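You operate a simulated robot arm through the tools that you are given. There is no shell and no other tool.

The job below is to be done with a simulated two-armed robot. You get a single attempt, and the scene is never put back.

JOB
Fit coil and cap to the brass valve in the vice.
Fine: vice shut first; black coil pushed home, steel cap tight; open the vice fully at the end.

It is judged by the outcome, as a careful person would: the job done as asked, and still so three seconds after it is handed in. It fails if anything else is knocked over, pushed out of place, dropped, spilled or broken. A push-on lid holds only when it is set on centred and level and pressed home; a screw cap is set on level and turned clockwise until tight.

ROBOT AND FRAMES
Two 7-joint arms with two-finger parallel grippers on one trunk that stands fixed in place. Base frame: the origin is at the foot of the trunk, x ahead of it, y to its left, z up; the work surface is at about z = 0.86. Readings come in m, degrees, newtons and seconds.
The left shoulder is at [0.05, 0.209, 1.312], the right one opposite. With the tool pointing down near the work surface each hand reaches from about 0.1 to 0.88 m from the base axis, measured 20 degrees to its own side. Payload 4.4 kg a hand.
The tool frame of a hand sits at the grasp point between the pads (the TCP): z along the fingers, y along the line on which they close. The tips reach 0.023 m beyond it. The gripper opens to 0.094 m. The fingers are 0.038 m wide and 0.01 m thick; the gripper's body (0.054 by 0.096 m) begins 0.039 m behind the TCP.
Orientation is told as [roll, pitch, yaw] about the base's x, y, z axes, in that order, counted from this pose: with the fingers straight down and closing along the base's y, the tool's x points along the base's -x, its y along +y and its z along -z.

CONTROLS
- The arms move only by the tool jog_arm. It takes "left_plan", "right_plan" or both (then of equal length, played together; a hand with none holds still); each is a list of rows, each an object (a shift or turn left out is 0, a gripper value left out holds the last) with "turn": the turn, a rotation vector about the tool's x, y, z in units of 8 degrees (1.0 is 8 degrees), a list of three; "slide": the shift along the tool's x, y, z in units of 50 mm (1.0 is 50 mm), a list of three; "grip": the finger opening in m, from 0 to 0.094. In form: [{"turn": [wx, wy, wz], "slide": [x, y, z], "grip": grip}, ...]. A call has 1 to 20 rows; each row shifts and turns the commanded pose from where the row before left it, along the tool's axes as they then stand. A call with a number of a shift or a turn outside -1 to 1 is refused whole. A row lasts 0.2 s, in which the tool goes at most 0.05 m and 8.6 degrees; a call with a longer step from one row to the next is refused whole, and so is a gripper value outside its range. Where a pose cannot be reached the arm comes as near as it can. A force on the tool above 40 N (or 10 N above the force at the start of the call, whichever is more), or a blocked arm, ends the call early, and 0.2 s more pass. The fingers move at their own pace (about 0.108 m/s each) and stop on an object; they squeeze with about 40 N. The grip force told is the motor's: it shows also when the fingers shut on nothing. Time passes only in rows, and 0.2 s behind the last, so rows that do not move let the fingers close. It gives the time, the measured TCP pose, the force on the tool (base axes), the opening and the grip force at its end, in the units of the frame above (readings bear some noise), with the torque about the TCP (base axes, N m) and any sound that the robot's microphone picked up.
- Cameras (640 x 400 px; columns grow to the right, rows downward): "scene" is now at [0.11, -0.0816, 1.4943]; the picture's right is [-0.88, -0.47, 0.00], its down [-0.22, 0.42, -0.88] and it looks along [0.41, -0.78, -0.47] (base axes); focal length 214 px, centre (320, 200). "left" rides on the left gripper at [0.086, -0.016, -0.074] in its tool frame; the picture's right is [0.18, 0.98, 0.00], its down [-0.58, 0.11, -0.81] and it looks along [-0.79, 0.15, 0.59] (tool axes); focal length 243 px, centre (320, 200). "right" rides on the right gripper at [0.086, 0.016, -0.074] in its tool frame; the picture's right is [-0.18, 0.98, 0.00], its down [-0.58, -0.11, -0.81] and it looks along [-0.79, -0.15, 0.59] (tool axes); focal length 243 px, centre (320, 200). There is no depth. A picture from a camera that has moved, and an enlarged one, comes with that camera's place and axes in the base frame and with its lens.
- snapshot(camera): a new picture of that camera. No time passes.
- move_column(by): slides the trunk up (or, below 0, down) by that many m; the arms and the scene camera ride with it, the base frame stays. It gives what a move gives, with no picture.
- aim_head(pan, tilt): turns the head with the scene camera to pan (to the left, within 80 degrees either way) and tilt (down, from -29 to 69), counted from straight ahead of the robot. It gives what a move gives.
- zoom(camera, box): a new picture of the part [left, top, right, bottom] of that camera's present view, enlarged. No time passes.
- finish_job(): hands the job in; it is judged then, once.

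Nothing tells you positions but the pictures and the camera data. Unless the task says otherwise, let go and move clear before handing in.

The tools are called after "Request:" as a command line: name --argument value ..., lists and objects as JSON in quotes. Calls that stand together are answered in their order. jog_arm: Moves the arms, as the interface text tells. Its arguments: {"type":"object","properties":{"left_plan":{"type":"array","items":{"type":"object","properties":{"turn":{"type":"array","items":{"type":"number"}},"slide":{"type":"array","items":{"type":"number"}},"grip":{"type":"number"}}}},"right_plan":{"type":"array","items":{"type":"object","properties":{"turn":{"type":"array","items":{"type":"number"}},"slide":{"type":"array","items":{"type":"number"}},"grip":{"type":"number"}}}}},"required":[]} The other tools are called the same way: move_column (by) moves the trunk up or down; aim_head (pan, tilt) turns the head that bears the scene camera; snapshot (camera) takes a picture; zoom (camera, box) takes an enlarged picture of a part of a camera's view; finish_job () hands the job in.

At the start:

```text
time_s: 0.0
left_eef_pos: [0.5439, -0.0999, 1.2517]
left_ee_rot: [0.0, 0.0, 0.0]
left_wrist_force: [0.0, 0.4, -0.1]
left_moment: [0.0, -0.04, 0.01]
left_grip_width: 0.094
left_gripper_force: 0.0
right_eef_pos: [0.4392, -0.5839, 1.3081]
right_ee_rot: [-0.1, -0.1, 0.0]
right_wrist_force: [0.7, 0.4, 0.0]
right_moment: [0.05, 0.01, 0.02]
right_grip_width: 0.0943
right_gripper_force: 0.0
trunk travel left (down, up): [-0.391, 0.172]
head pan, tilt (commanded): [-62.0, 28.2]
```

scene: 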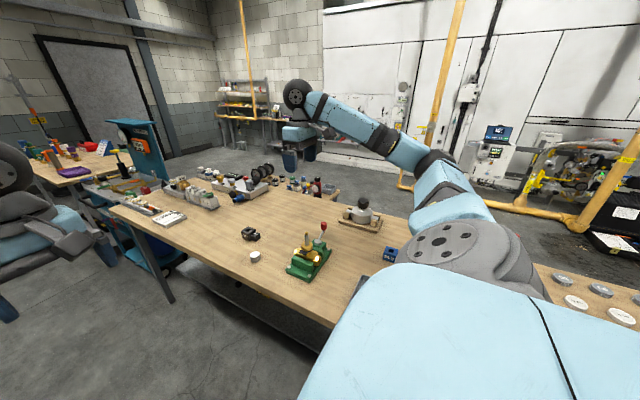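
right: 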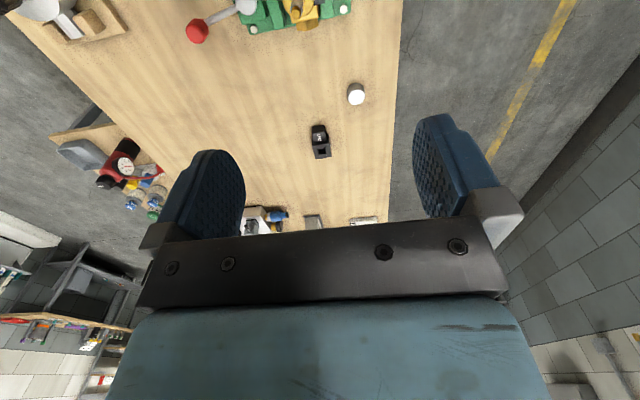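
left: 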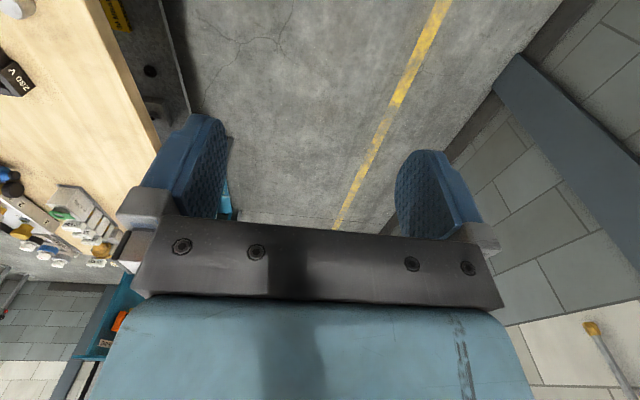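

I see a green vice with a brass valve and a red-knobbed lever on the bench, a black coil and a small white/steel cap near it. I'll take enlarged views first to find where everything is.

Request:
zoom --camera "scene" --box '[220, 190, 400, 300]'

Request:
zoom --camera "right" --box '[180, 0, 420, 170]'

Request:
zoom --camera "scene" --box '[280, 210, 350, 290]'

```text
3.56 times, centred on (310, 245) of scene
camera zoom: at [0.11, -0.0816, 1.4943], right [-0.88, -0.47, 0.0], down [-0.22, 0.42, -0.88], along [0.41, -0.78, -0.47], focal length 763 px, centre (356, 40)
```

zoom: 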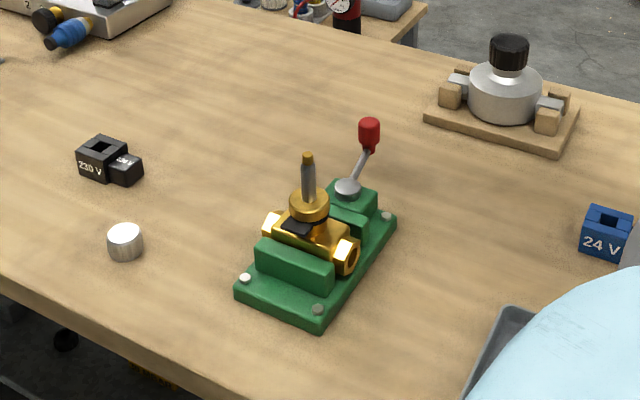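

```text
2.35 times, centred on (300, 85) of right
camera zoom: at [0.3515, -0.5671, 1.3831], right [0.18, 0.98, 0.0], down [0.58, -0.11, 0.81], along [0.79, -0.15, -0.59], focal length 571 px, centre (367, 471)
```

zoom: 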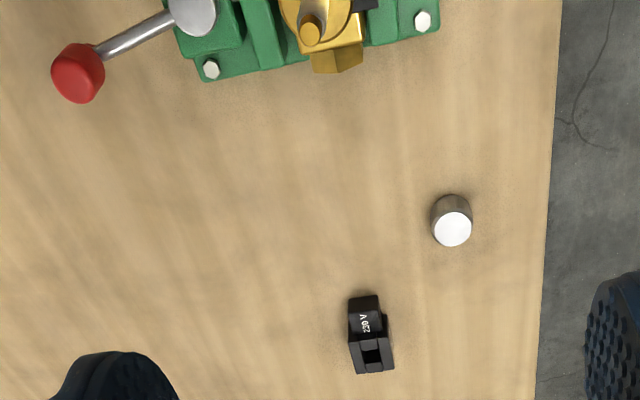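

```text
5.00 times, centred on (315, 250) of scene
camera zoom: at [0.11, -0.0816, 1.4943], right [-0.88, -0.47, 0.0], down [-0.22, 0.42, -0.88], along [0.41, -0.78, -0.47], focal length 1072 px, centre (345, -50)
```

zoom: 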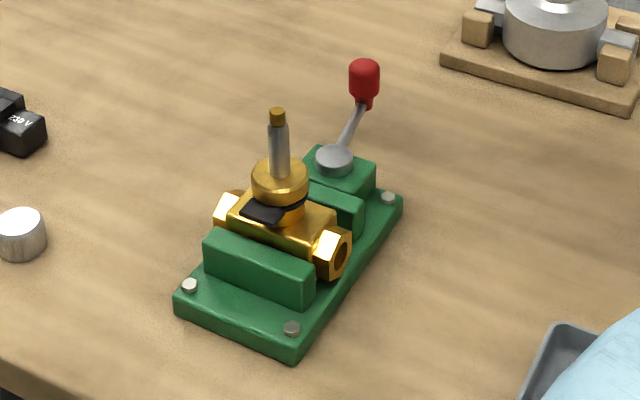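

The vice with the brass valve is near (0.47, -0.65), the black coil near (0.78, -0.65) and the steel cap near (0.655, -0.545). I'll bring the right hand's camera to a closer view of the vice.

Request:
jog_arm --right_plan '[{"slide": [0.556, -0.144, 0.632]}, {"slide": [0.556, -0.144, 0.632]}, {"slide": [0.556, -0.144, 0.632]}, {"slide": [0.556, -0.144, 0.632]}, {"slide": [0.556, -0.144, 0.632]}, {"slide": [0, 0, 0]}]'

Request:
snapshot --camera "right"

Request:
snapshot --camera "scene"

```text
time_s: 1.4
left_eef_pos: [0.5447, -0.0999, 1.25]
left_ee_rot: [0.1, 0.0, 0.0]
left_wrist_force: [0.7, 0.0, -0.5]
left_moment: [-0.02, -0.04, -0.01]
left_grip_width: 0.0941
left_gripper_force: 0.0
right_eef_pos: [0.299, -0.6193, 1.149]
right_ee_rot: [0.0, -0.1, 0.0]
right_wrist_force: [0.1, -0.6, -0.7]
right_moment: [0.0, -0.01, 0.0]
right_grip_width: 0.094
right_gripper_force: 0.1
trunk travel left (down, up): [-0.391, 0.172]
head pan, tilt (commanded): [-62.0, 28.2]
```

```text
taken
camera right: at [0.2123, -0.6039, 1.2253], right [0.18, 0.98, 0.0], down [0.58, -0.11, 0.81], along [0.79, -0.15, -0.59], focal length 243 px, centre (320, 200)
```

right: 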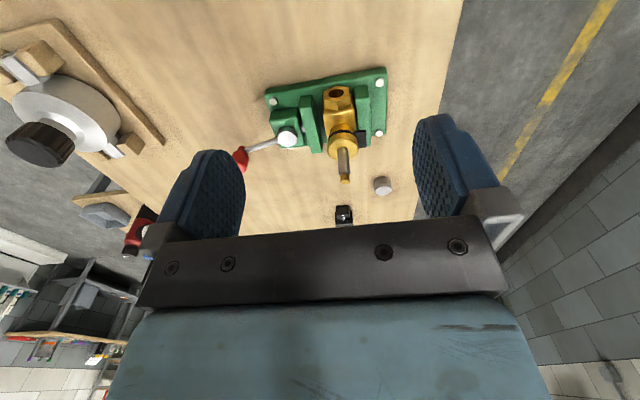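

```text
taken
camera scene: at [0.1101, -0.0818, 1.4943], right [-0.88, -0.47, 0.0], down [-0.22, 0.42, -0.88], along [0.41, -0.78, -0.47], focal length 214 px, centre (320, 200)
```

scene: 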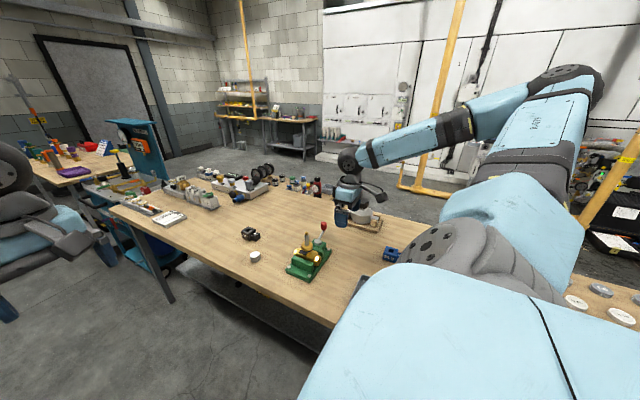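

Request:
zoom --camera "right" --box '[220, 50, 420, 230]'

Request:
zoom --camera "right" --box '[260, 60, 400, 190]'

Request:
zoom --camera "scene" --box '[280, 215, 340, 285]'

Request:
zoom --camera "scene" --box '[235, 220, 275, 270]'

```text
2.22 times, centred on (320, 140) of right
camera zoom: at [0.2123, -0.6039, 1.2253], right [0.18, 0.98, 0.0], down [0.58, -0.11, 0.81], along [0.79, -0.15, -0.59], focal length 539 px, centre (320, 333)
```

zoom: 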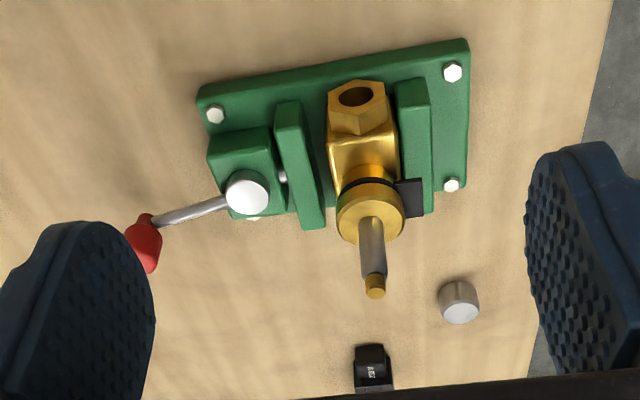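

```text
3.08 times, centred on (330, 125) of right
camera zoom: at [0.2123, -0.6039, 1.2253], right [0.18, 0.98, 0.0], down [0.58, -0.11, 0.81], along [0.79, -0.15, -0.59], focal length 746 px, centre (289, 431)
```

zoom: 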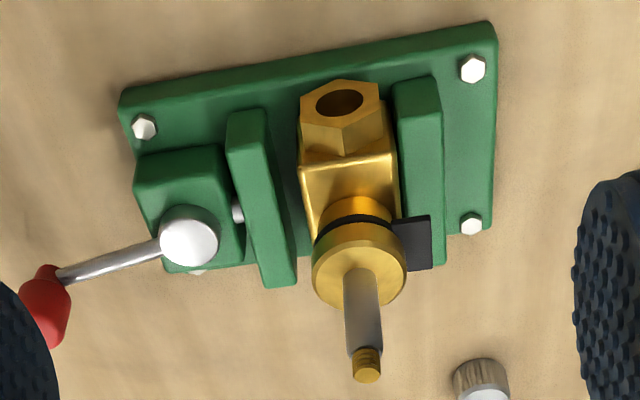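

```text
5.71 times, centred on (310, 250) of scene
camera zoom: at [0.1101, -0.0818, 1.4943], right [-0.88, -0.47, 0.0], down [-0.22, 0.42, -0.88], along [0.41, -0.78, -0.47], focal length 1226 px, centre (377, -86)
```

zoom: 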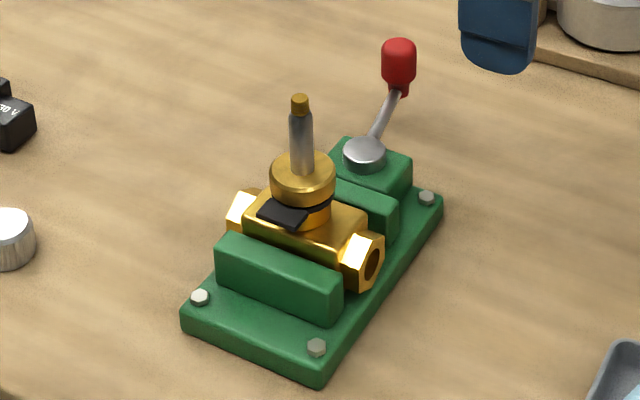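

```text
8.00 times, centred on (255, 245) of scene
camera zoom: at [0.1101, -0.0818, 1.4943], right [-0.88, -0.47, 0.0], down [-0.22, 0.42, -0.88], along [0.41, -0.78, -0.47], focal length 1716 px, centre (840, -160)
```

zoom: 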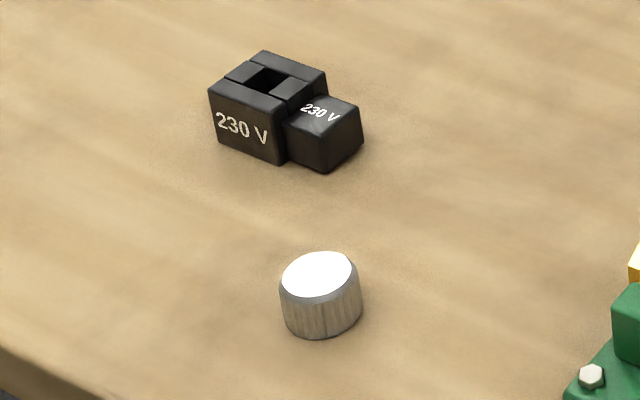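

The vice lever's pivot is near (0.449, -0.70, 0.92), with its red knob near (0.459, -0.777, 0.947), and the valve stem tip is near (0.450, -0.614, 1.019). I'll bring the right camera closer to see how the lever works.

Request:
jog_arm --right_plan '[{"slide": [-0.155, -0.45, 0.645]}, {"slide": [-0.155, -0.45, 0.645]}, {"slide": [-0.155, -0.45, 0.645]}, {"slide": [-0.155, -0.45, 0.645]}, {"slide": [0, 0, 0]}]'

Request:
snapshot --camera "right"

Request:
zoom --camera "right" --box '[200, 20, 460, 240]'

```text
time_s: 2.6
left_eef_pos: [0.5441, -0.0982, 1.2511]
left_ee_rot: [-0.1, 0.0, 0.0]
left_wrist_force: [0.1, 0.0, -0.6]
left_moment: [0.0, 0.0, 0.03]
left_grip_width: 0.0942
left_gripper_force: 0.1
right_eef_pos: [0.329, -0.707, 1.0206]
right_ee_rot: [0.0, -0.1, -0.2]
right_wrist_force: [0.1, -0.1, 0.9]
right_moment: [0.02, 0.01, -0.01]
right_grip_width: 0.0942
right_gripper_force: 0.1
trunk travel left (down, up): [-0.391, 0.172]
head pan, tilt (commanded): [-62.0, 28.2]
```

```text
taken
camera right: at [0.2425, -0.6909, 1.096], right [0.19, 0.98, 0.0], down [0.58, -0.11, 0.81], along [0.79, -0.15, -0.59], focal length 243 px, centre (320, 200)
```

right: 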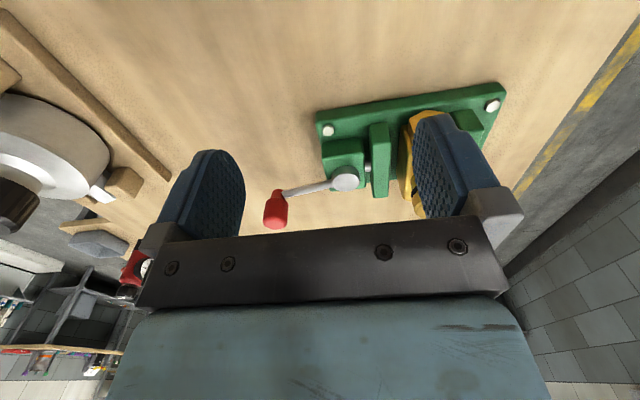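

```text
1.82 times, centred on (330, 130) of right
camera zoom: at [0.2425, -0.6909, 1.096], right [0.19, 0.98, 0.0], down [0.58, -0.11, 0.81], along [0.79, -0.15, -0.59], focal length 441 px, centre (302, 327)
```

zoom: 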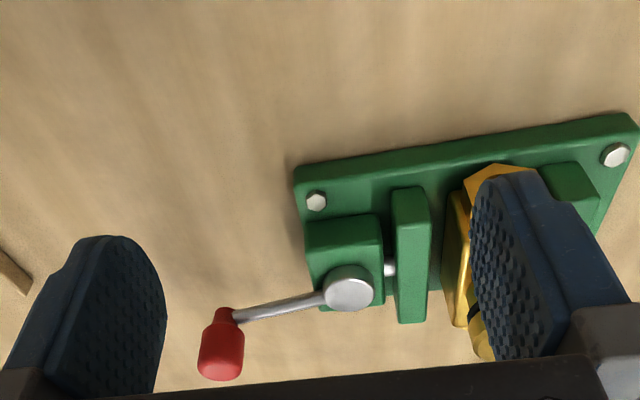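

The lever ends in an upright red knob near (0.455, -0.78, 0.945), and it seems to swing about the vertical axis of the grey disc. I'll close the right fingers and bring them down beside the knob on its -x side.

Request:
jog_arm --right_plan '[{"slide": [-0.54, -0.52, 0], "grip": 0}, {"slide": [-0.54, -0.52, 0]}, {"slide": [-0.54, -0.52, 0]}, {"slide": [0, 0, 0.65]}, {"slide": [0, 0, 0.65]}, {"slide": [0, 0, 0]}]'

Request:
snapshot --camera "right"

Request:
zoom --camera "scene" --box '[280, 195, 370, 285]'

```text
time_s: 4.0
left_eef_pos: [0.5445, -0.0979, 1.2506]
left_ee_rot: [0.0, 0.0, 0.1]
left_wrist_force: [0.3, 0.5, -0.6]
left_moment: [-0.05, 0.01, 0.01]
left_grip_width: 0.0939
left_gripper_force: 0.1
right_eef_pos: [0.4116, -0.786, 0.9542]
right_ee_rot: [-0.1, 0.1, -0.1]
right_wrist_force: [-0.7, 0.2, 0.7]
right_moment: [-0.02, 0.01, 0.03]
right_grip_width: 0.0
right_gripper_force: 40.1
trunk travel left (down, up): [-0.391, 0.172]
head pan, tilt (commanded): [-62.0, 28.2]
```

```text
taken
camera right: at [0.3243, -0.7702, 1.0303], right [0.18, 0.98, 0.0], down [0.58, -0.11, 0.81], along [0.79, -0.15, -0.59], focal length 243 px, centre (320, 200)
```

right: 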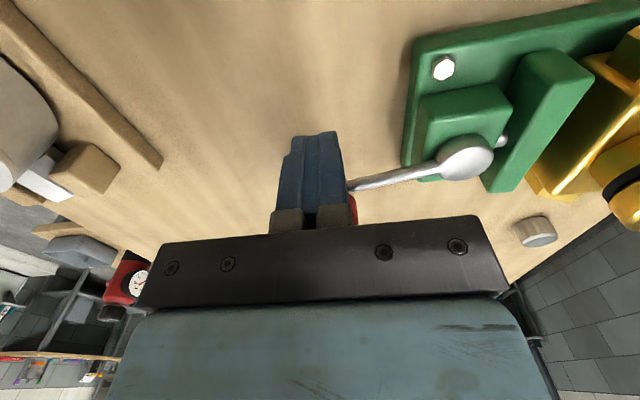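

```text
4.44 times, centred on (325, 240) of scene
camera zoom: at [0.1097, -0.0811, 1.4944], right [-0.88, -0.47, 0.0], down [-0.22, 0.42, -0.88], along [0.41, -0.78, -0.47], focal length 953 px, centre (298, 22)
```

zoom: 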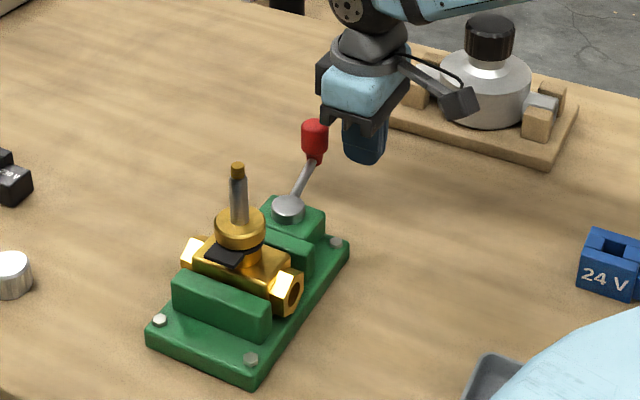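

The closed fingers are just on the knob's -x side. I'll push gently toward +x in small steps and watch the force.

Request:
jog_arm --right_plan '[{"slide": [-0.12, 0, 0]}, {"slide": [-0.12, 0, 0]}, {"slide": [-0.12, 0, 0]}, {"slide": [-0.12, 0, 0]}, {"slide": [-0.12, 0, 0]}, {"slide": [0, 0, 0]}]'

Request:
zoom --camera "scene" --box '[280, 195, 370, 285]'

```text
time_s: 5.4
left_eef_pos: [0.5434, -0.1005, 1.2505]
left_ee_rot: [0.1, 0.0, 0.0]
left_wrist_force: [-0.7, -0.5, 0.2]
left_moment: [0.0, 0.02, -0.02]
left_grip_width: 0.0943
left_gripper_force: 0.0
right_eef_pos: [0.4424, -0.7868, 0.957]
right_ee_rot: [0.0, 0.0, 0.0]
right_wrist_force: [-0.8, -0.2, -0.1]
right_moment: [0.0, -0.01, -0.03]
right_grip_width: 0.0001
right_gripper_force: 39.5
trunk travel left (down, up): [-0.391, 0.172]
head pan, tilt (commanded): [-62.0, 28.2]
```

```text
4.44 times, centred on (325, 240) of scene
camera zoom: at [0.1099, -0.0817, 1.4943], right [-0.88, -0.47, 0.0], down [-0.22, 0.42, -0.88], along [0.41, -0.78, -0.47], focal length 953 px, centre (298, 22)
```

zoom: 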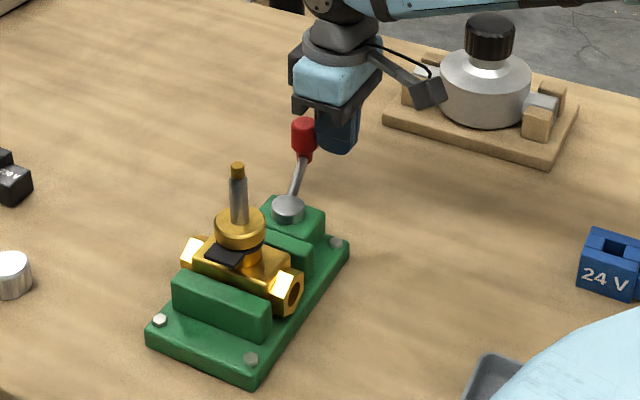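

The knob swings freely toward +x. I'll follow its arc about the pivot, turning the hand with the lever.

Request:
jog_arm --right_plan '[{"turn": [0, 0, -1]}, {"turn": [0, 0, -1]}, {"turn": [0, 0, -1], "slide": [-0.228, -0.065, 0]}, {"turn": [0, 0, -1], "slide": [-0.228, -0.065, 0]}, {"turn": [0, 0, -1], "slide": [-0.228, -0.065, 0]}, {"slide": [0, 0, 0]}]'

Request:
zoom --camera "scene" --box '[280, 195, 370, 285]'

Request:
snapshot --camera "right"

```text
time_s: 6.8
left_eef_pos: [0.5442, -0.0986, 1.25]
left_ee_rot: [0.0, 0.1, 0.0]
left_wrist_force: [0.0, -1.1, 0.1]
left_moment: [0.01, 0.02, 0.02]
left_grip_width: 0.0941
left_gripper_force: 0.1
right_eef_pos: [0.4771, -0.7815, 0.9559]
right_ee_rot: [0.0, 0.0, 40.0]
right_wrist_force: [-1.2, -0.5, 0.4]
right_moment: [0.0, -0.02, 0.01]
right_grip_width: 0.0
right_gripper_force: 40.7
trunk travel left (down, up): [-0.391, 0.172]
head pan, tilt (commanded): [-62.0, 28.2]
```

```text
4.44 times, centred on (325, 240) of scene
camera zoom: at [0.1099, -0.0816, 1.4943], right [-0.88, -0.47, 0.0], down [-0.22, 0.42, -0.88], along [0.41, -0.78, -0.47], focal length 953 px, centre (298, 22)
```

zoom: 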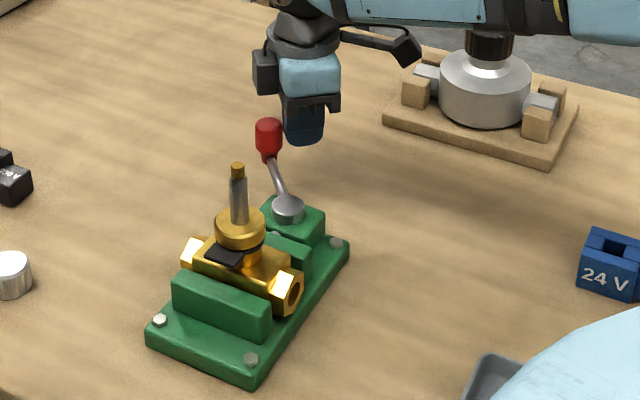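

```text
taken
camera right: at [0.3997, -0.8259, 1.0321], right [-0.49, 0.87, 0.0], down [0.51, 0.29, 0.81], along [0.7, 0.4, -0.59], focal length 243 px, centre (320, 200)
```

right: 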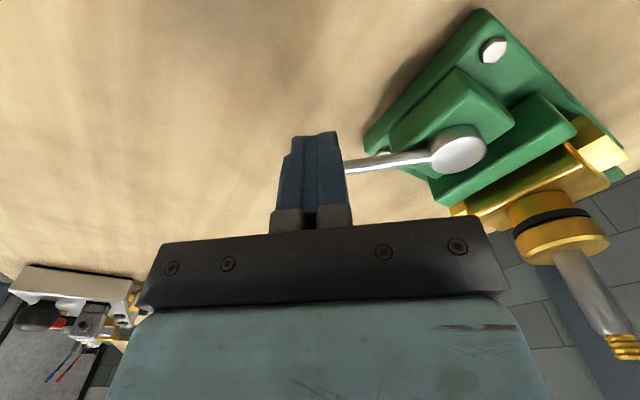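

The lever follows and the movable jaw is closing on the valve. I'll keep going round the arc.

Request:
jog_arm --right_plan '[{"turn": [0, 0, -1], "slide": [-0.228, -0.065, 0]}, {"turn": [0, 0, -1], "slide": [-0.228, -0.065, 0]}, {"turn": [0, 0, -1], "slide": [-0.228, -0.065, 0]}, {"turn": [0, 0, -1], "slide": [-0.228, -0.065, 0]}, {"slide": [0, 0, 0]}]'

Request:
zoom --camera "scene" --box '[280, 195, 370, 285]'

Request:
snapshot --camera "right"

```text
time_s: 8.0
left_eef_pos: [0.5444, -0.1005, 1.2513]
left_ee_rot: [0.0, 0.1, 0.0]
left_wrist_force: [-0.2, -0.2, 0.5]
left_moment: [0.02, 0.0, -0.01]
left_grip_width: 0.094
left_gripper_force: 0.1
right_eef_pos: [0.5147, -0.7543, 0.9553]
right_ee_rot: [-0.1, 0.0, 72.1]
right_wrist_force: [-0.1, 0.9, 0.1]
right_moment: [-0.03, 0.01, 0.01]
right_grip_width: 0.0
right_gripper_force: 40.5
trunk travel left (down, up): [-0.391, 0.172]
head pan, tilt (commanded): [-62.0, 28.2]
```

```text
4.44 times, centred on (325, 240) of scene
camera zoom: at [0.11, -0.0817, 1.4943], right [-0.88, -0.47, 0.0], down [-0.22, 0.42, -0.88], along [0.41, -0.78, -0.47], focal length 953 px, centre (298, 22)
```

zoom: 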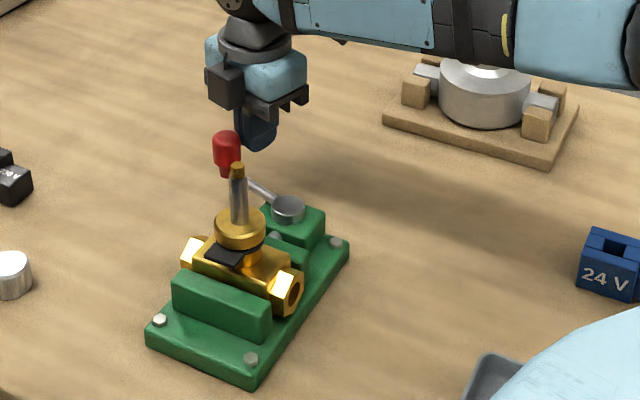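

```text
taken
camera right: at [0.472, -0.8326, 1.0313], right [-0.88, 0.48, 0.0], down [0.28, 0.52, 0.81], along [0.39, 0.71, -0.59], focal length 243 px, centre (320, 200)
```

right: 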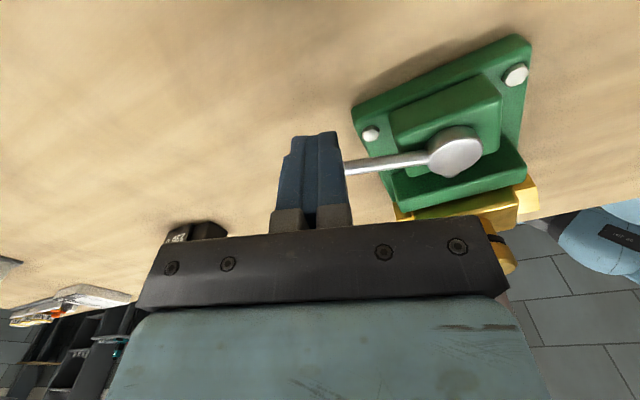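

Still almost no force at about 72 degrees. I'll go on in shorter steps until it resists.

Request:
jog_arm --right_plan '[{"turn": [0, 0, -1], "slide": [-0.228, -0.065, 0]}, {"turn": [0, 0, -1], "slide": [-0.228, -0.065, 0]}, {"slide": [0, 0, 0]}]'

Request:
zoom --camera "scene" --box '[280, 195, 370, 285]'

Request:
zoom --camera "right" --box '[300, 10, 600, 240]'

```text
time_s: 8.8
left_eef_pos: [0.5436, -0.099, 1.2505]
left_ee_rot: [0.0, 0.0, 0.0]
left_wrist_force: [-0.2, 0.3, 0.1]
left_moment: [-0.04, 0.01, 0.0]
left_grip_width: 0.0939
left_gripper_force: 0.0
right_eef_pos: [0.5257, -0.733, 0.9558]
right_ee_rot: [0.0, -0.1, 88.1]
right_wrist_force: [0.5, -0.1, -0.1]
right_moment: [-0.02, 0.01, 0.03]
right_grip_width: 0.0002
right_gripper_force: 40.4
trunk travel left (down, up): [-0.391, 0.172]
head pan, tilt (commanded): [-62.0, 28.2]
```

```text
4.44 times, centred on (325, 240) of scene
camera zoom: at [0.1099, -0.0817, 1.4943], right [-0.88, -0.47, 0.0], down [-0.22, 0.42, -0.88], along [0.41, -0.78, -0.47], focal length 953 px, centre (298, 22)
```

zoom: 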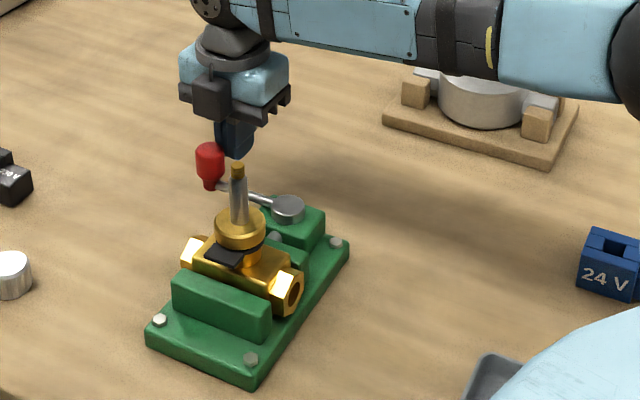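

```text
1.74 times, centred on (450, 125) of right
camera zoom: at [0.5064, -0.8205, 1.0308], right [-0.98, 0.22, 0.0], down [0.13, 0.58, 0.81], along [0.18, 0.79, -0.59], focal length 422 px, centre (94, 330)
```

zoom: 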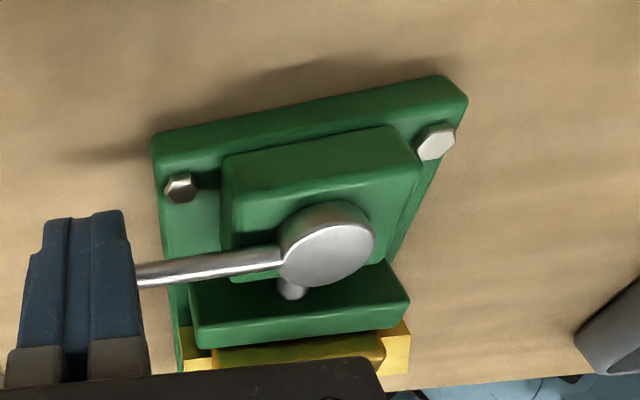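

The lever is near 88 degrees with the jaw close to the valve and still no load. I'll go on carefully.

Request:
jog_arm --right_plan '[{"turn": [0, 0, -1], "slide": [-0.228, -0.065, 0]}, {"slide": [0, 0, 0]}]'

Request:
zoom --camera "right" --box '[300, 10, 600, 240]'

Request:
zoom --camera "scene" --box '[290, 215, 350, 285]'

```text
time_s: 9.2
left_eef_pos: [0.5442, -0.1017, 1.2498]
left_ee_rot: [0.1, 0.0, 0.0]
left_wrist_force: [0.2, 0.4, 0.7]
left_moment: [-0.05, -0.01, -0.01]
left_grip_width: 0.0939
left_gripper_force: 0.0
right_eef_pos: [0.5276, -0.735, 0.9562]
right_ee_rot: [-0.1, 1.0, 94.5]
right_wrist_force: [0.9, -19.6, -7.4]
right_moment: [-0.17, -0.02, -0.17]
right_grip_width: 0.0
right_gripper_force: 40.1
trunk travel left (down, up): [-0.391, 0.172]
head pan, tilt (commanded): [-62.0, 28.2]
stopped in row 2 (right hand): the force on the tool passed its limit at 44 N (the readings are from after the stop); the commanded pose is now the measured one
```

```text
1.74 times, centred on (450, 125) of right
camera zoom: at [0.5177, -0.8213, 1.0332], right [-0.99, 0.11, 0.0], down [0.06, 0.6, 0.8], along [0.09, 0.79, -0.6], focal length 422 px, centre (94, 330)
```

zoom: 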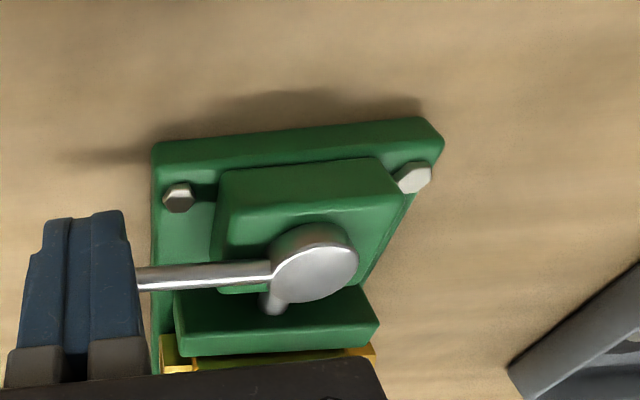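

```text
5.71 times, centred on (320, 250) of scene
camera zoom: at [0.1112, -0.0836, 1.4939], right [-0.88, -0.47, 0.0], down [-0.22, 0.42, -0.88], along [0.41, -0.78, -0.47], focal length 1226 px, centre (320, -86)
```

zoom: 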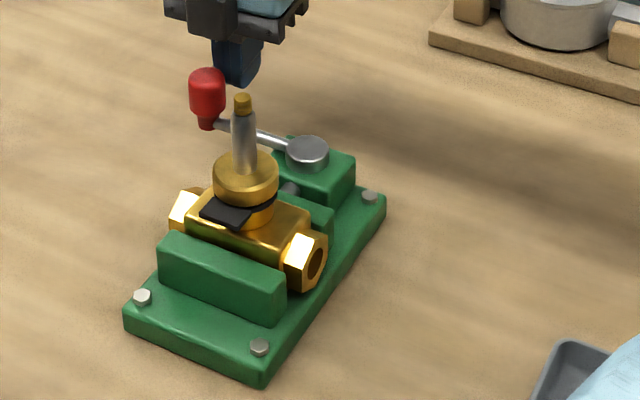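

The push stopped at the end of travel with 44 N, the lever along +x and the jaw against the valve, so the vice is shut. I'll back off the knob, rise and check.

Request:
jog_arm --right_plan '[{"slide": [0.3, 0, 0]}, {"slide": [0.3, 0, 0]}, {"slide": [0, 0, -0.9]}, {"slide": [0, 0, -0.9]}, {"slide": [0, 0, -0.9]}, {"slide": [0, 0, 0]}]'

Request:
zoom --camera "scene" --box '[290, 215, 350, 285]'

Request:
snapshot --camera "right"

```text
time_s: 10.6
left_eef_pos: [0.5438, -0.0993, 1.2506]
left_ee_rot: [0.0, 0.0, 0.0]
left_wrist_force: [-0.2, 1.5, -1.0]
left_moment: [-0.02, -0.03, -0.02]
left_grip_width: 0.0941
left_gripper_force: 0.1
right_eef_pos: [0.5303, -0.7596, 1.0952]
right_ee_rot: [-0.1, 0.8, 94.7]
right_wrist_force: [0.4, -0.8, -0.2]
right_moment: [0.01, 0.01, 0.02]
right_grip_width: 0.0001
right_gripper_force: 39.5
trunk travel left (down, up): [-0.391, 0.172]
head pan, tilt (commanded): [-62.0, 28.2]
```

```text
5.71 times, centred on (320, 250) of scene
camera zoom: at [0.1102, -0.082, 1.4943], right [-0.88, -0.47, 0.0], down [-0.22, 0.42, -0.88], along [0.41, -0.78, -0.47], focal length 1226 px, centre (320, -86)
```

zoom: 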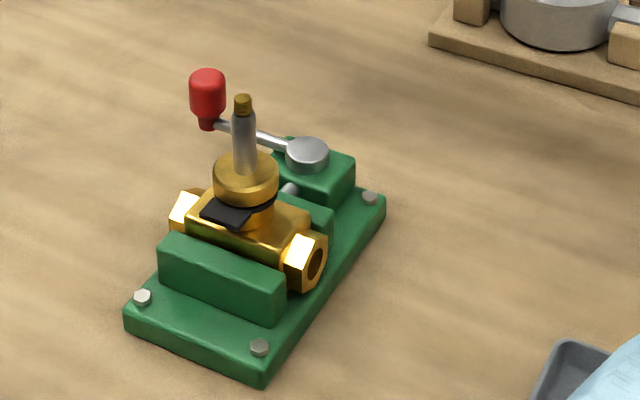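

```text
taken
camera right: at [0.5202, -0.8468, 1.1716], right [-0.99, 0.1, 0.0], down [0.06, 0.6, 0.8], along [0.09, 0.8, -0.6], focal length 243 px, centre (320, 200)
```

right: 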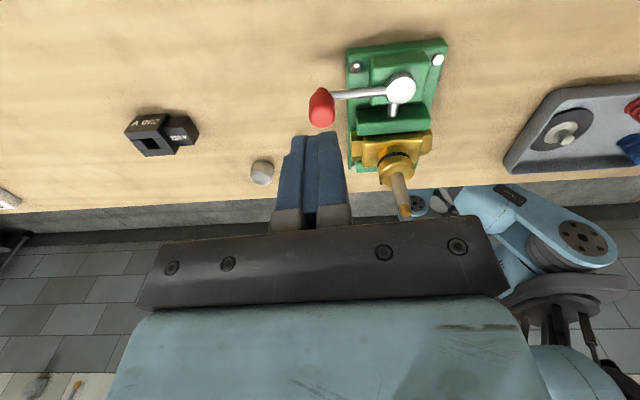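

The vice is shut and the stem hasn't moved noticeably. Next I'll look at the coil and cap in enlarged views from this pose.

Request:
zoom --camera "right" --box '[100, 90, 290, 200]'

Request:
zoom --camera "right" --box '[320, 30, 470, 230]'

```text
3.37 times, centred on (195, 145) of right
camera zoom: at [0.5202, -0.8468, 1.1716], right [-0.99, 0.1, 0.0], down [0.06, 0.6, 0.8], along [0.09, 0.8, -0.6], focal length 817 px, centre (741, 385)
```

zoom: 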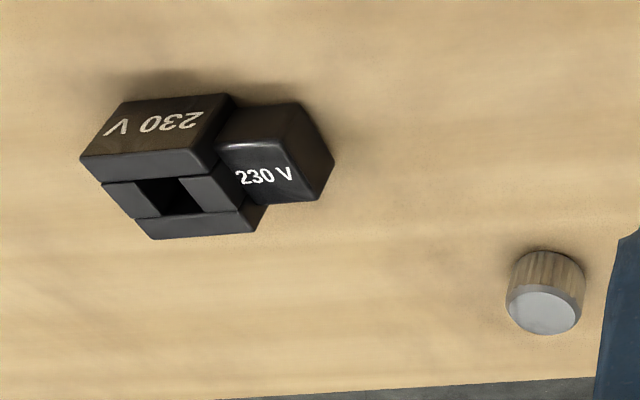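

```text
2.00 times, centred on (395, 130) of right
camera zoom: at [0.5202, -0.8468, 1.1716], right [-0.99, 0.1, 0.0], down [0.06, 0.6, 0.8], along [0.09, 0.8, -0.6], focal length 485 px, centre (170, 340)
```

zoom: 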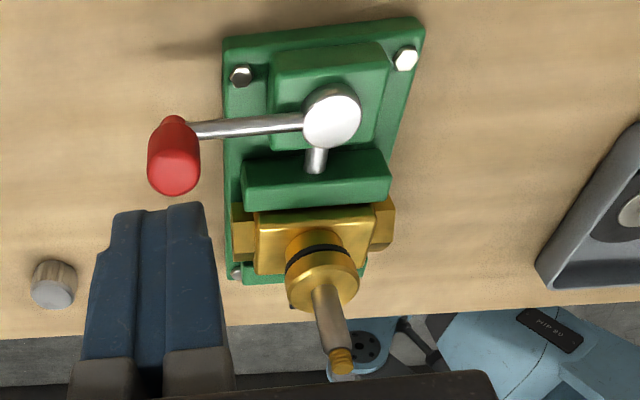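

Coil and cap are in clear view. I'll turn the right hand back to yaw 0 and bring its camera nearer to the coil.

Request:
jog_arm --right_plan '[{"turn": [0, 0, 0.987]}, {"turn": [0, 0, 0.987]}, {"turn": [0, 0, 0.987]}, {"turn": [0, 0, 0.987]}, {"turn": [0, 0, 0.987]}, {"turn": [0, 0, 0.987]}, {"turn": [0, 0, 0.987]}, {"turn": [0, 0, 0.987]}, {"turn": [0, 0, 0.987]}, {"turn": [0, 0, 0.987]}, {"turn": [0, 0, 0.987]}, {"turn": [0, 0, 0.987]}, {"slide": [-0.45, 0.55, 0.175], "grip": 0.094}, {"slide": [-0.45, 0.55, 0.175]}, {"slide": [-0.45, 0.55, 0.175]}, {"slide": [-0.45, 0.55, 0.175]}, {"slide": [0, 0, 0]}]'

Request:
snapshot --camera "right"

```text
time_s: 14.2
left_eef_pos: [0.5435, -0.0989, 1.2524]
left_ee_rot: [0.1, -0.1, 0.0]
left_wrist_force: [-0.2, -0.2, 0.4]
left_moment: [0.0, -0.04, 0.03]
left_grip_width: 0.0941
left_gripper_force: 0.0
right_eef_pos: [0.6222, -0.6492, 1.059]
right_ee_rot: [-0.7, -0.2, -0.1]
right_wrist_force: [-0.2, -0.5, -0.5]
right_moment: [0.0, 0.04, 0.01]
right_grip_width: 0.094
right_gripper_force: 0.0
trunk travel left (down, up): [-0.391, 0.172]
head pan, tilt (commanded): [-62.0, 28.2]
```

```text
taken
camera right: at [0.535, -0.6335, 1.1341], right [0.19, 0.98, -0.01], down [0.58, -0.1, 0.81], along [0.79, -0.16, -0.59], focal length 243 px, centre (320, 200)
```

right: 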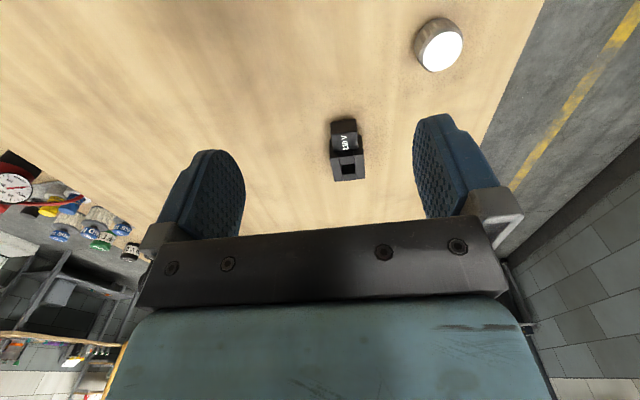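

Request:
zoom --camera "right" --box '[300, 100, 400, 200]'

Request:
zoom --camera "right" --box '[390, 0, 490, 90]'

Request:
snapshot --camera "scene"

```text
4.00 times, centred on (350, 150) of right
camera zoom: at [0.535, -0.6335, 1.1341], right [0.19, 0.98, -0.01], down [0.58, -0.1, 0.81], along [0.79, -0.16, -0.59], focal length 970 px, centre (200, 400)
```

zoom: 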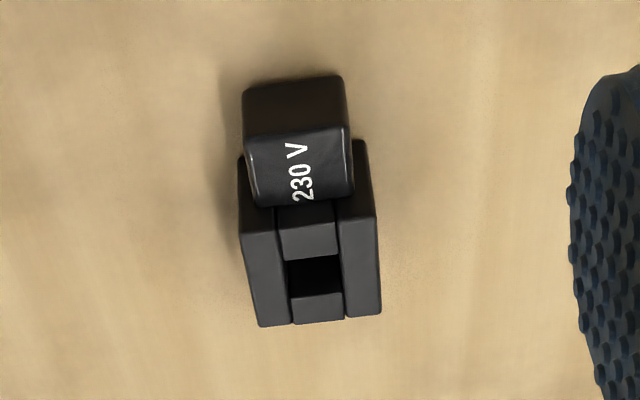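

```text
4.44 times, centred on (440, 45) of right
camera zoom: at [0.535, -0.6335, 1.1341], right [0.19, 0.98, -0.01], down [0.58, -0.1, 0.81], along [0.79, -0.16, -0.59], focal length 1078 px, centre (-213, 889)
```

zoom: 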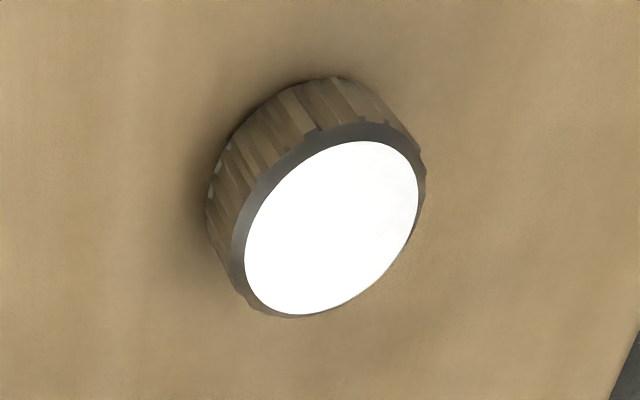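

```text
taken
camera scene: at [0.1091, -0.082, 1.4944], right [-0.88, -0.47, 0.0], down [-0.22, 0.42, -0.88], along [0.41, -0.78, -0.47], focal length 214 px, centre (320, 200)
```

scene: 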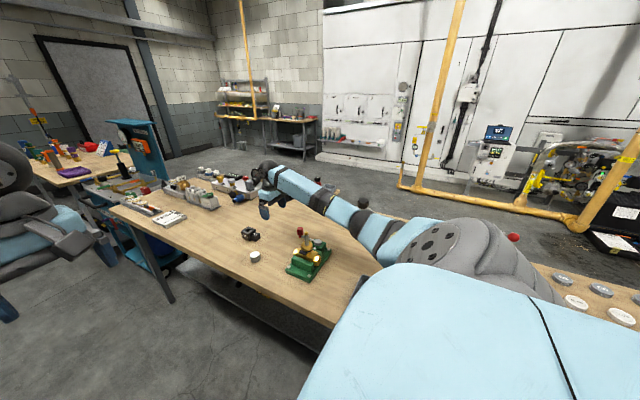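

From close up, the coil's centre is about (0.788, -0.642) with its top near z = 0.899. It is about 49 × 45 mm, and the connector faces the robot. It is far out, so I'll tilt the hand forward 24 degrees and move above it to test the reach.

Request:
jog_arm --right_plan '[{"turn": [-0.0875, 0, 0.11]}, {"turn": [0, -1, 0]}, {"turn": [0, -1, 0]}, {"turn": [0, -1, 0]}, {"slide": [-0.473, 0.026, 0.561]}, {"slide": [-0.473, 0.026, 0.561]}, {"slide": [-0.473, 0.026, 0.561]}, {"slide": [0, 0, 0]}]'

Request:
snapshot --camera "right"

Request:
zoom --camera "scene" --box '[200, 150, 360, 290]'

```text
time_s: 16.0
left_eef_pos: [0.5445, -0.0991, 1.2518]
left_ee_rot: [0.0, 0.0, 0.0]
left_wrist_force: [-0.1, -0.5, 0.5]
left_moment: [-0.02, 0.0, -0.02]
left_grip_width: 0.0941
left_gripper_force: 0.1
right_eef_pos: [0.7187, -0.6489, 1.0089]
right_ee_rot: [0.0, -24.2, -1.0]
right_wrist_force: [-0.6, -0.7, 0.9]
right_moment: [-0.02, 0.05, -0.03]
right_grip_width: 0.0941
right_gripper_force: 0.1
trunk travel left (down, up): [-0.391, 0.172]
head pan, tilt (commanded): [-62.0, 28.2]
```

```text
taken
camera right: at [0.6102, -0.6313, 1.0426], right [0.18, 0.98, 0.08], down [0.2, -0.11, 0.97], along [0.96, -0.17, -0.21], focal length 243 px, centre (320, 200)
```

right: 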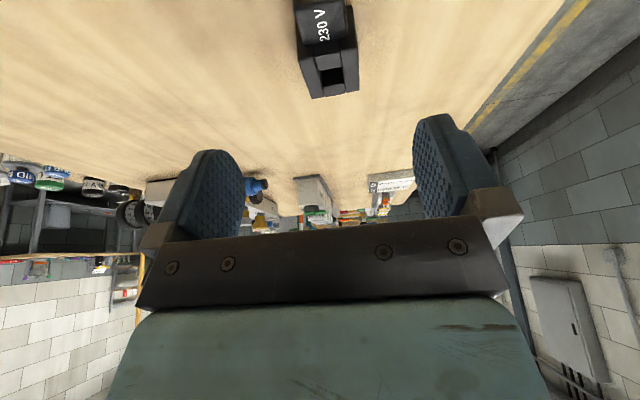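

```text
2.86 times, centred on (280, 220) of scene
camera zoom: at [0.1092, -0.0818, 1.4944], right [-0.88, -0.47, 0.0], down [-0.22, 0.42, -0.88], along [0.41, -0.78, -0.47], focal length 613 px, centre (434, 143)
```

zoom: 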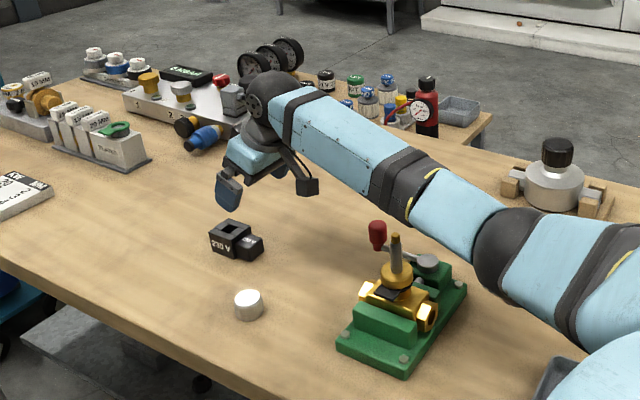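

Reach is good so far: (0.719, -0.649, 1.009) at a 24° tilt. I'll take an enlarged look at the coil from here to refine its position.

Request:
zoom --camera "right" --box '[270, 0, 390, 110]'

Request:
zoom --camera "scene" --box '[235, 190, 295, 250]'

```text
3.64 times, centred on (330, 55) of right
camera zoom: at [0.6102, -0.6313, 1.0426], right [0.18, 0.98, 0.08], down [0.2, -0.11, 0.97], along [0.96, -0.17, -0.21], focal length 882 px, centre (284, 727)
```

zoom: 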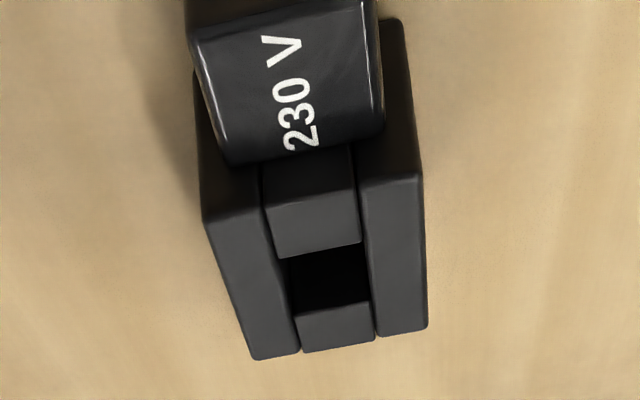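

```text
6.67 times, centred on (265, 220) of scene
camera zoom: at [0.1092, -0.0818, 1.4944], right [-0.88, -0.47, 0.0], down [-0.22, 0.42, -0.88], along [0.41, -0.78, -0.47], focal length 1430 px, centre (687, 67)
```

zoom: 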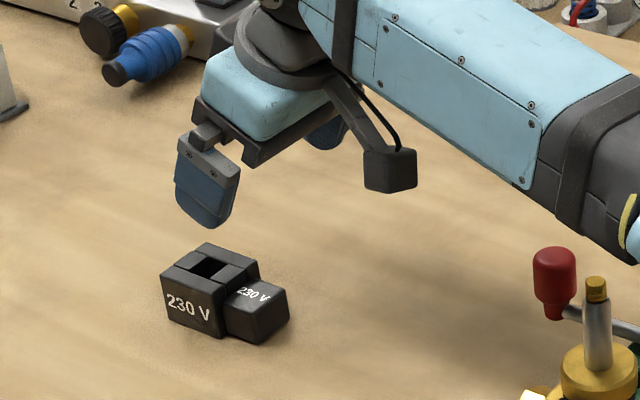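

The coil centre comes out at (0.788, -0.644) with yaw near 0. I'll move down along the tilted tool axis with the fingers open either side of it, stopping partway to check.

Request:
jog_arm --right_plan '[{"slide": [-0.0765, 0.03, 0.45]}, {"slide": [-0.0765, 0.03, 0.45]}, {"slide": [-0.0765, 0.03, 0.45]}, {"slide": [-0.0765, 0.03, 0.45]}, {"slide": [0, 0, 0]}]'

Request:
snapshot --camera "right"

Request:
zoom --camera "scene" --box '[220, 190, 320, 260]'

```text
time_s: 17.2
left_eef_pos: [0.5446, -0.0992, 1.2503]
left_ee_rot: [0.0, 0.0, 0.0]
left_wrist_force: [0.6, -0.1, 0.1]
left_moment: [0.02, 0.02, -0.02]
left_grip_width: 0.094
left_gripper_force: 0.0
right_eef_pos: [0.7706, -0.6434, 0.9343]
right_ee_rot: [0.0, -24.3, -1.0]
right_wrist_force: [-0.2, 0.1, 0.0]
right_moment: [0.02, 0.0, 0.02]
right_grip_width: 0.094
right_gripper_force: 0.1
trunk travel left (down, up): [-0.391, 0.172]
head pan, tilt (commanded): [-62.0, 28.2]
```

```text
taken
camera right: at [0.6606, -0.6261, 0.9686], right [0.18, 0.98, 0.08], down [0.2, -0.11, 0.97], along [0.96, -0.17, -0.21], focal length 243 px, centre (320, 200)
```

right: 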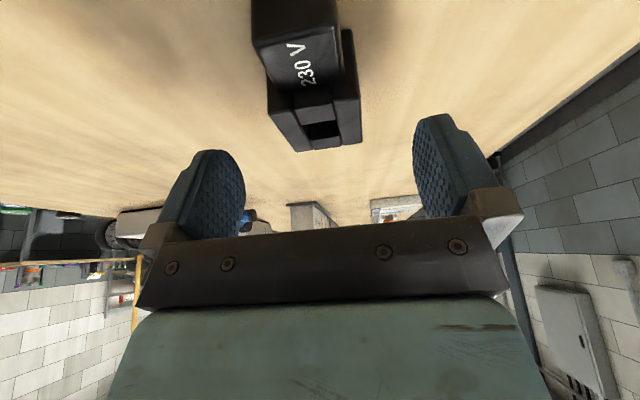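

```text
5.71 times, centred on (270, 225) of scene
camera zoom: at [0.1095, -0.0816, 1.4944], right [-0.88, -0.47, 0.0], down [-0.22, 0.42, -0.88], along [0.41, -0.78, -0.47], focal length 1226 px, centre (606, 57)
```

zoom: 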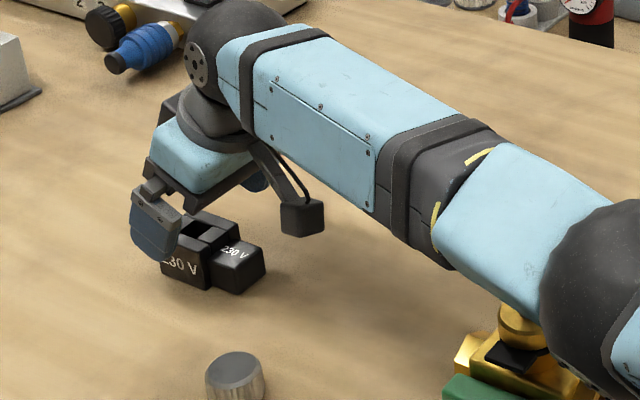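

The fingers straddle the coil properly. Before lowering the last bit, I'll check that the elbow stays clear of the valve.

Request:
snapshot --camera "scene"

Request:
snapshot --camera "left"

```text
taken
camera scene: at [0.1095, -0.0816, 1.4944], right [-0.88, -0.47, 0.0], down [-0.22, 0.42, -0.88], along [0.41, -0.78, -0.47], focal length 214 px, centre (320, 200)
```

scene: 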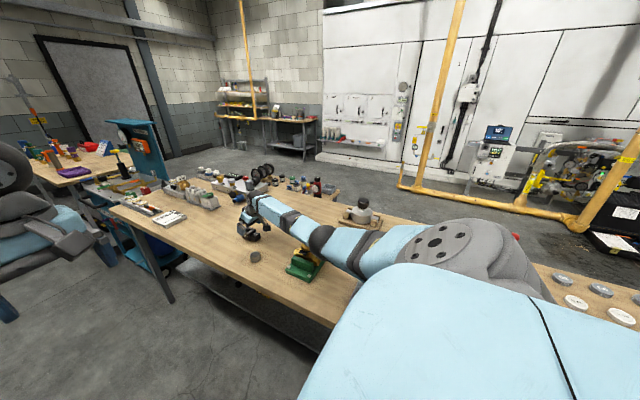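

```text
taken
camera left: at [0.4575, -0.1149, 1.3249], right [-0.18, 0.98, 0.0], down [0.58, 0.11, 0.81], along [0.79, 0.15, -0.59], focal length 243 px, centre (320, 200)
```

left: 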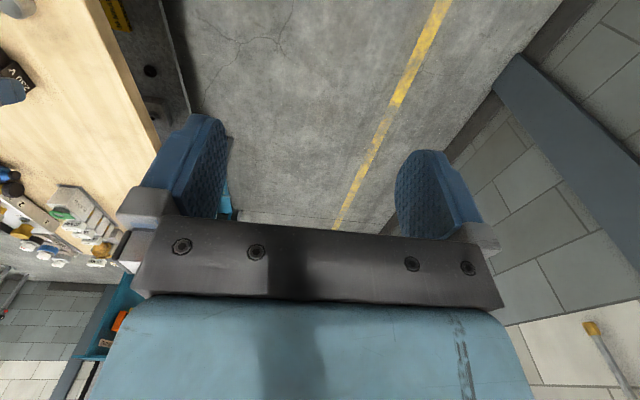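

The elbow is clear of the valve by several centimetres. I'll lower the last 45 mm around the coil.

Request:
jog_arm --right_plan '[{"slide": [0.01, 0, 0.305]}, {"slide": [0.01, 0, 0.305]}, {"slide": [0.01, 0, 0.305]}, {"slide": [0, 0, 0]}]'

Request:
snapshot --camera "right"

Request:
zoom --camera "scene" --box '[220, 190, 320, 260]'

```text
time_s: 18.2
left_eef_pos: [0.5438, -0.1001, 1.2499]
left_ee_rot: [0.1, 0.1, 0.0]
left_wrist_force: [0.1, -0.6, 0.2]
left_moment: [0.0, 0.01, 0.0]
left_grip_width: 0.094
left_gripper_force: 0.0
right_eef_pos: [0.7889, -0.6431, 0.8919]
right_ee_rot: [0.0, -24.3, -1.0]
right_wrist_force: [0.8, 0.3, -0.1]
right_moment: [0.0, -0.03, 0.0]
right_grip_width: 0.0939
right_gripper_force: 0.2
trunk travel left (down, up): [-0.391, 0.172]
head pan, tilt (commanded): [-62.0, 28.2]
```

```text
taken
camera right: at [0.6787, -0.6255, 0.9257], right [0.18, 0.98, 0.08], down [0.2, -0.11, 0.97], along [0.96, -0.16, -0.21], focal length 243 px, centre (320, 200)
```

right: 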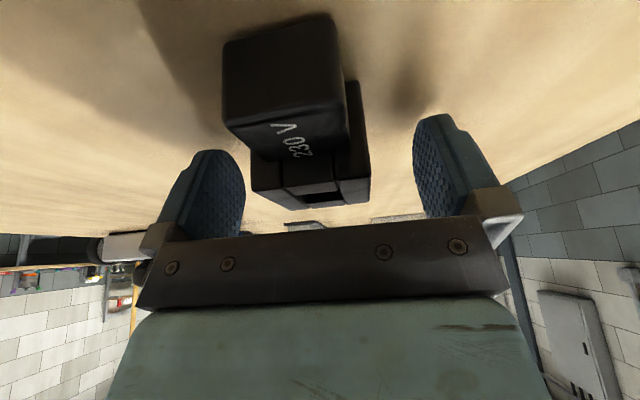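

```text
5.71 times, centred on (270, 225) of scene
camera zoom: at [0.1097, -0.0817, 1.4944], right [-0.88, -0.47, 0.0], down [-0.22, 0.42, -0.88], along [0.41, -0.78, -0.47], focal length 1226 px, centre (606, 57)
```

zoom: 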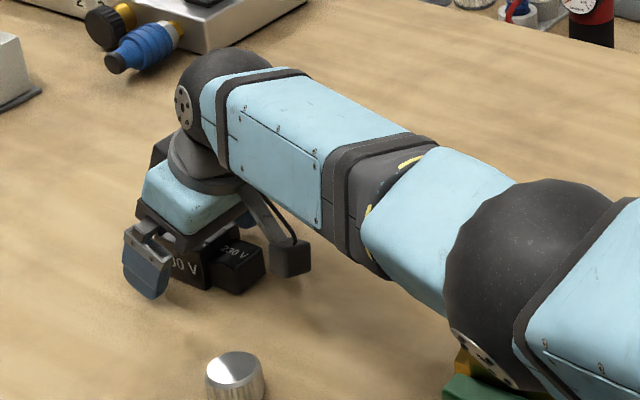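

The fingers are down around the coil. I'll check the gaps on both sides before closing.

Request:
zoom --camera "right" --box '[140, 0, 500, 240]'

```text
1.67 times, centred on (320, 120) of right
camera zoom: at [0.6787, -0.6255, 0.9257], right [0.18, 0.98, 0.08], down [0.2, -0.11, 0.97], along [0.96, -0.16, -0.21], focal length 404 px, centre (320, 333)
```

zoom: 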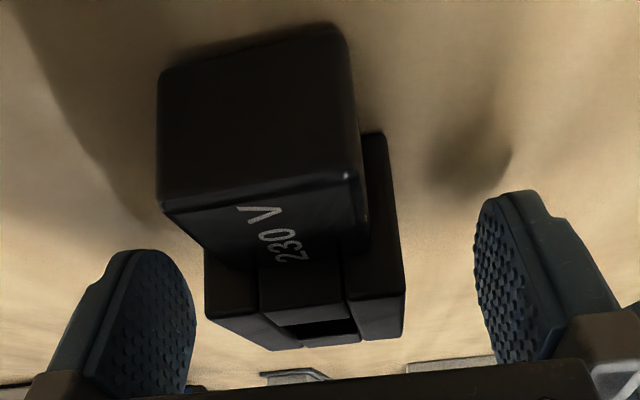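

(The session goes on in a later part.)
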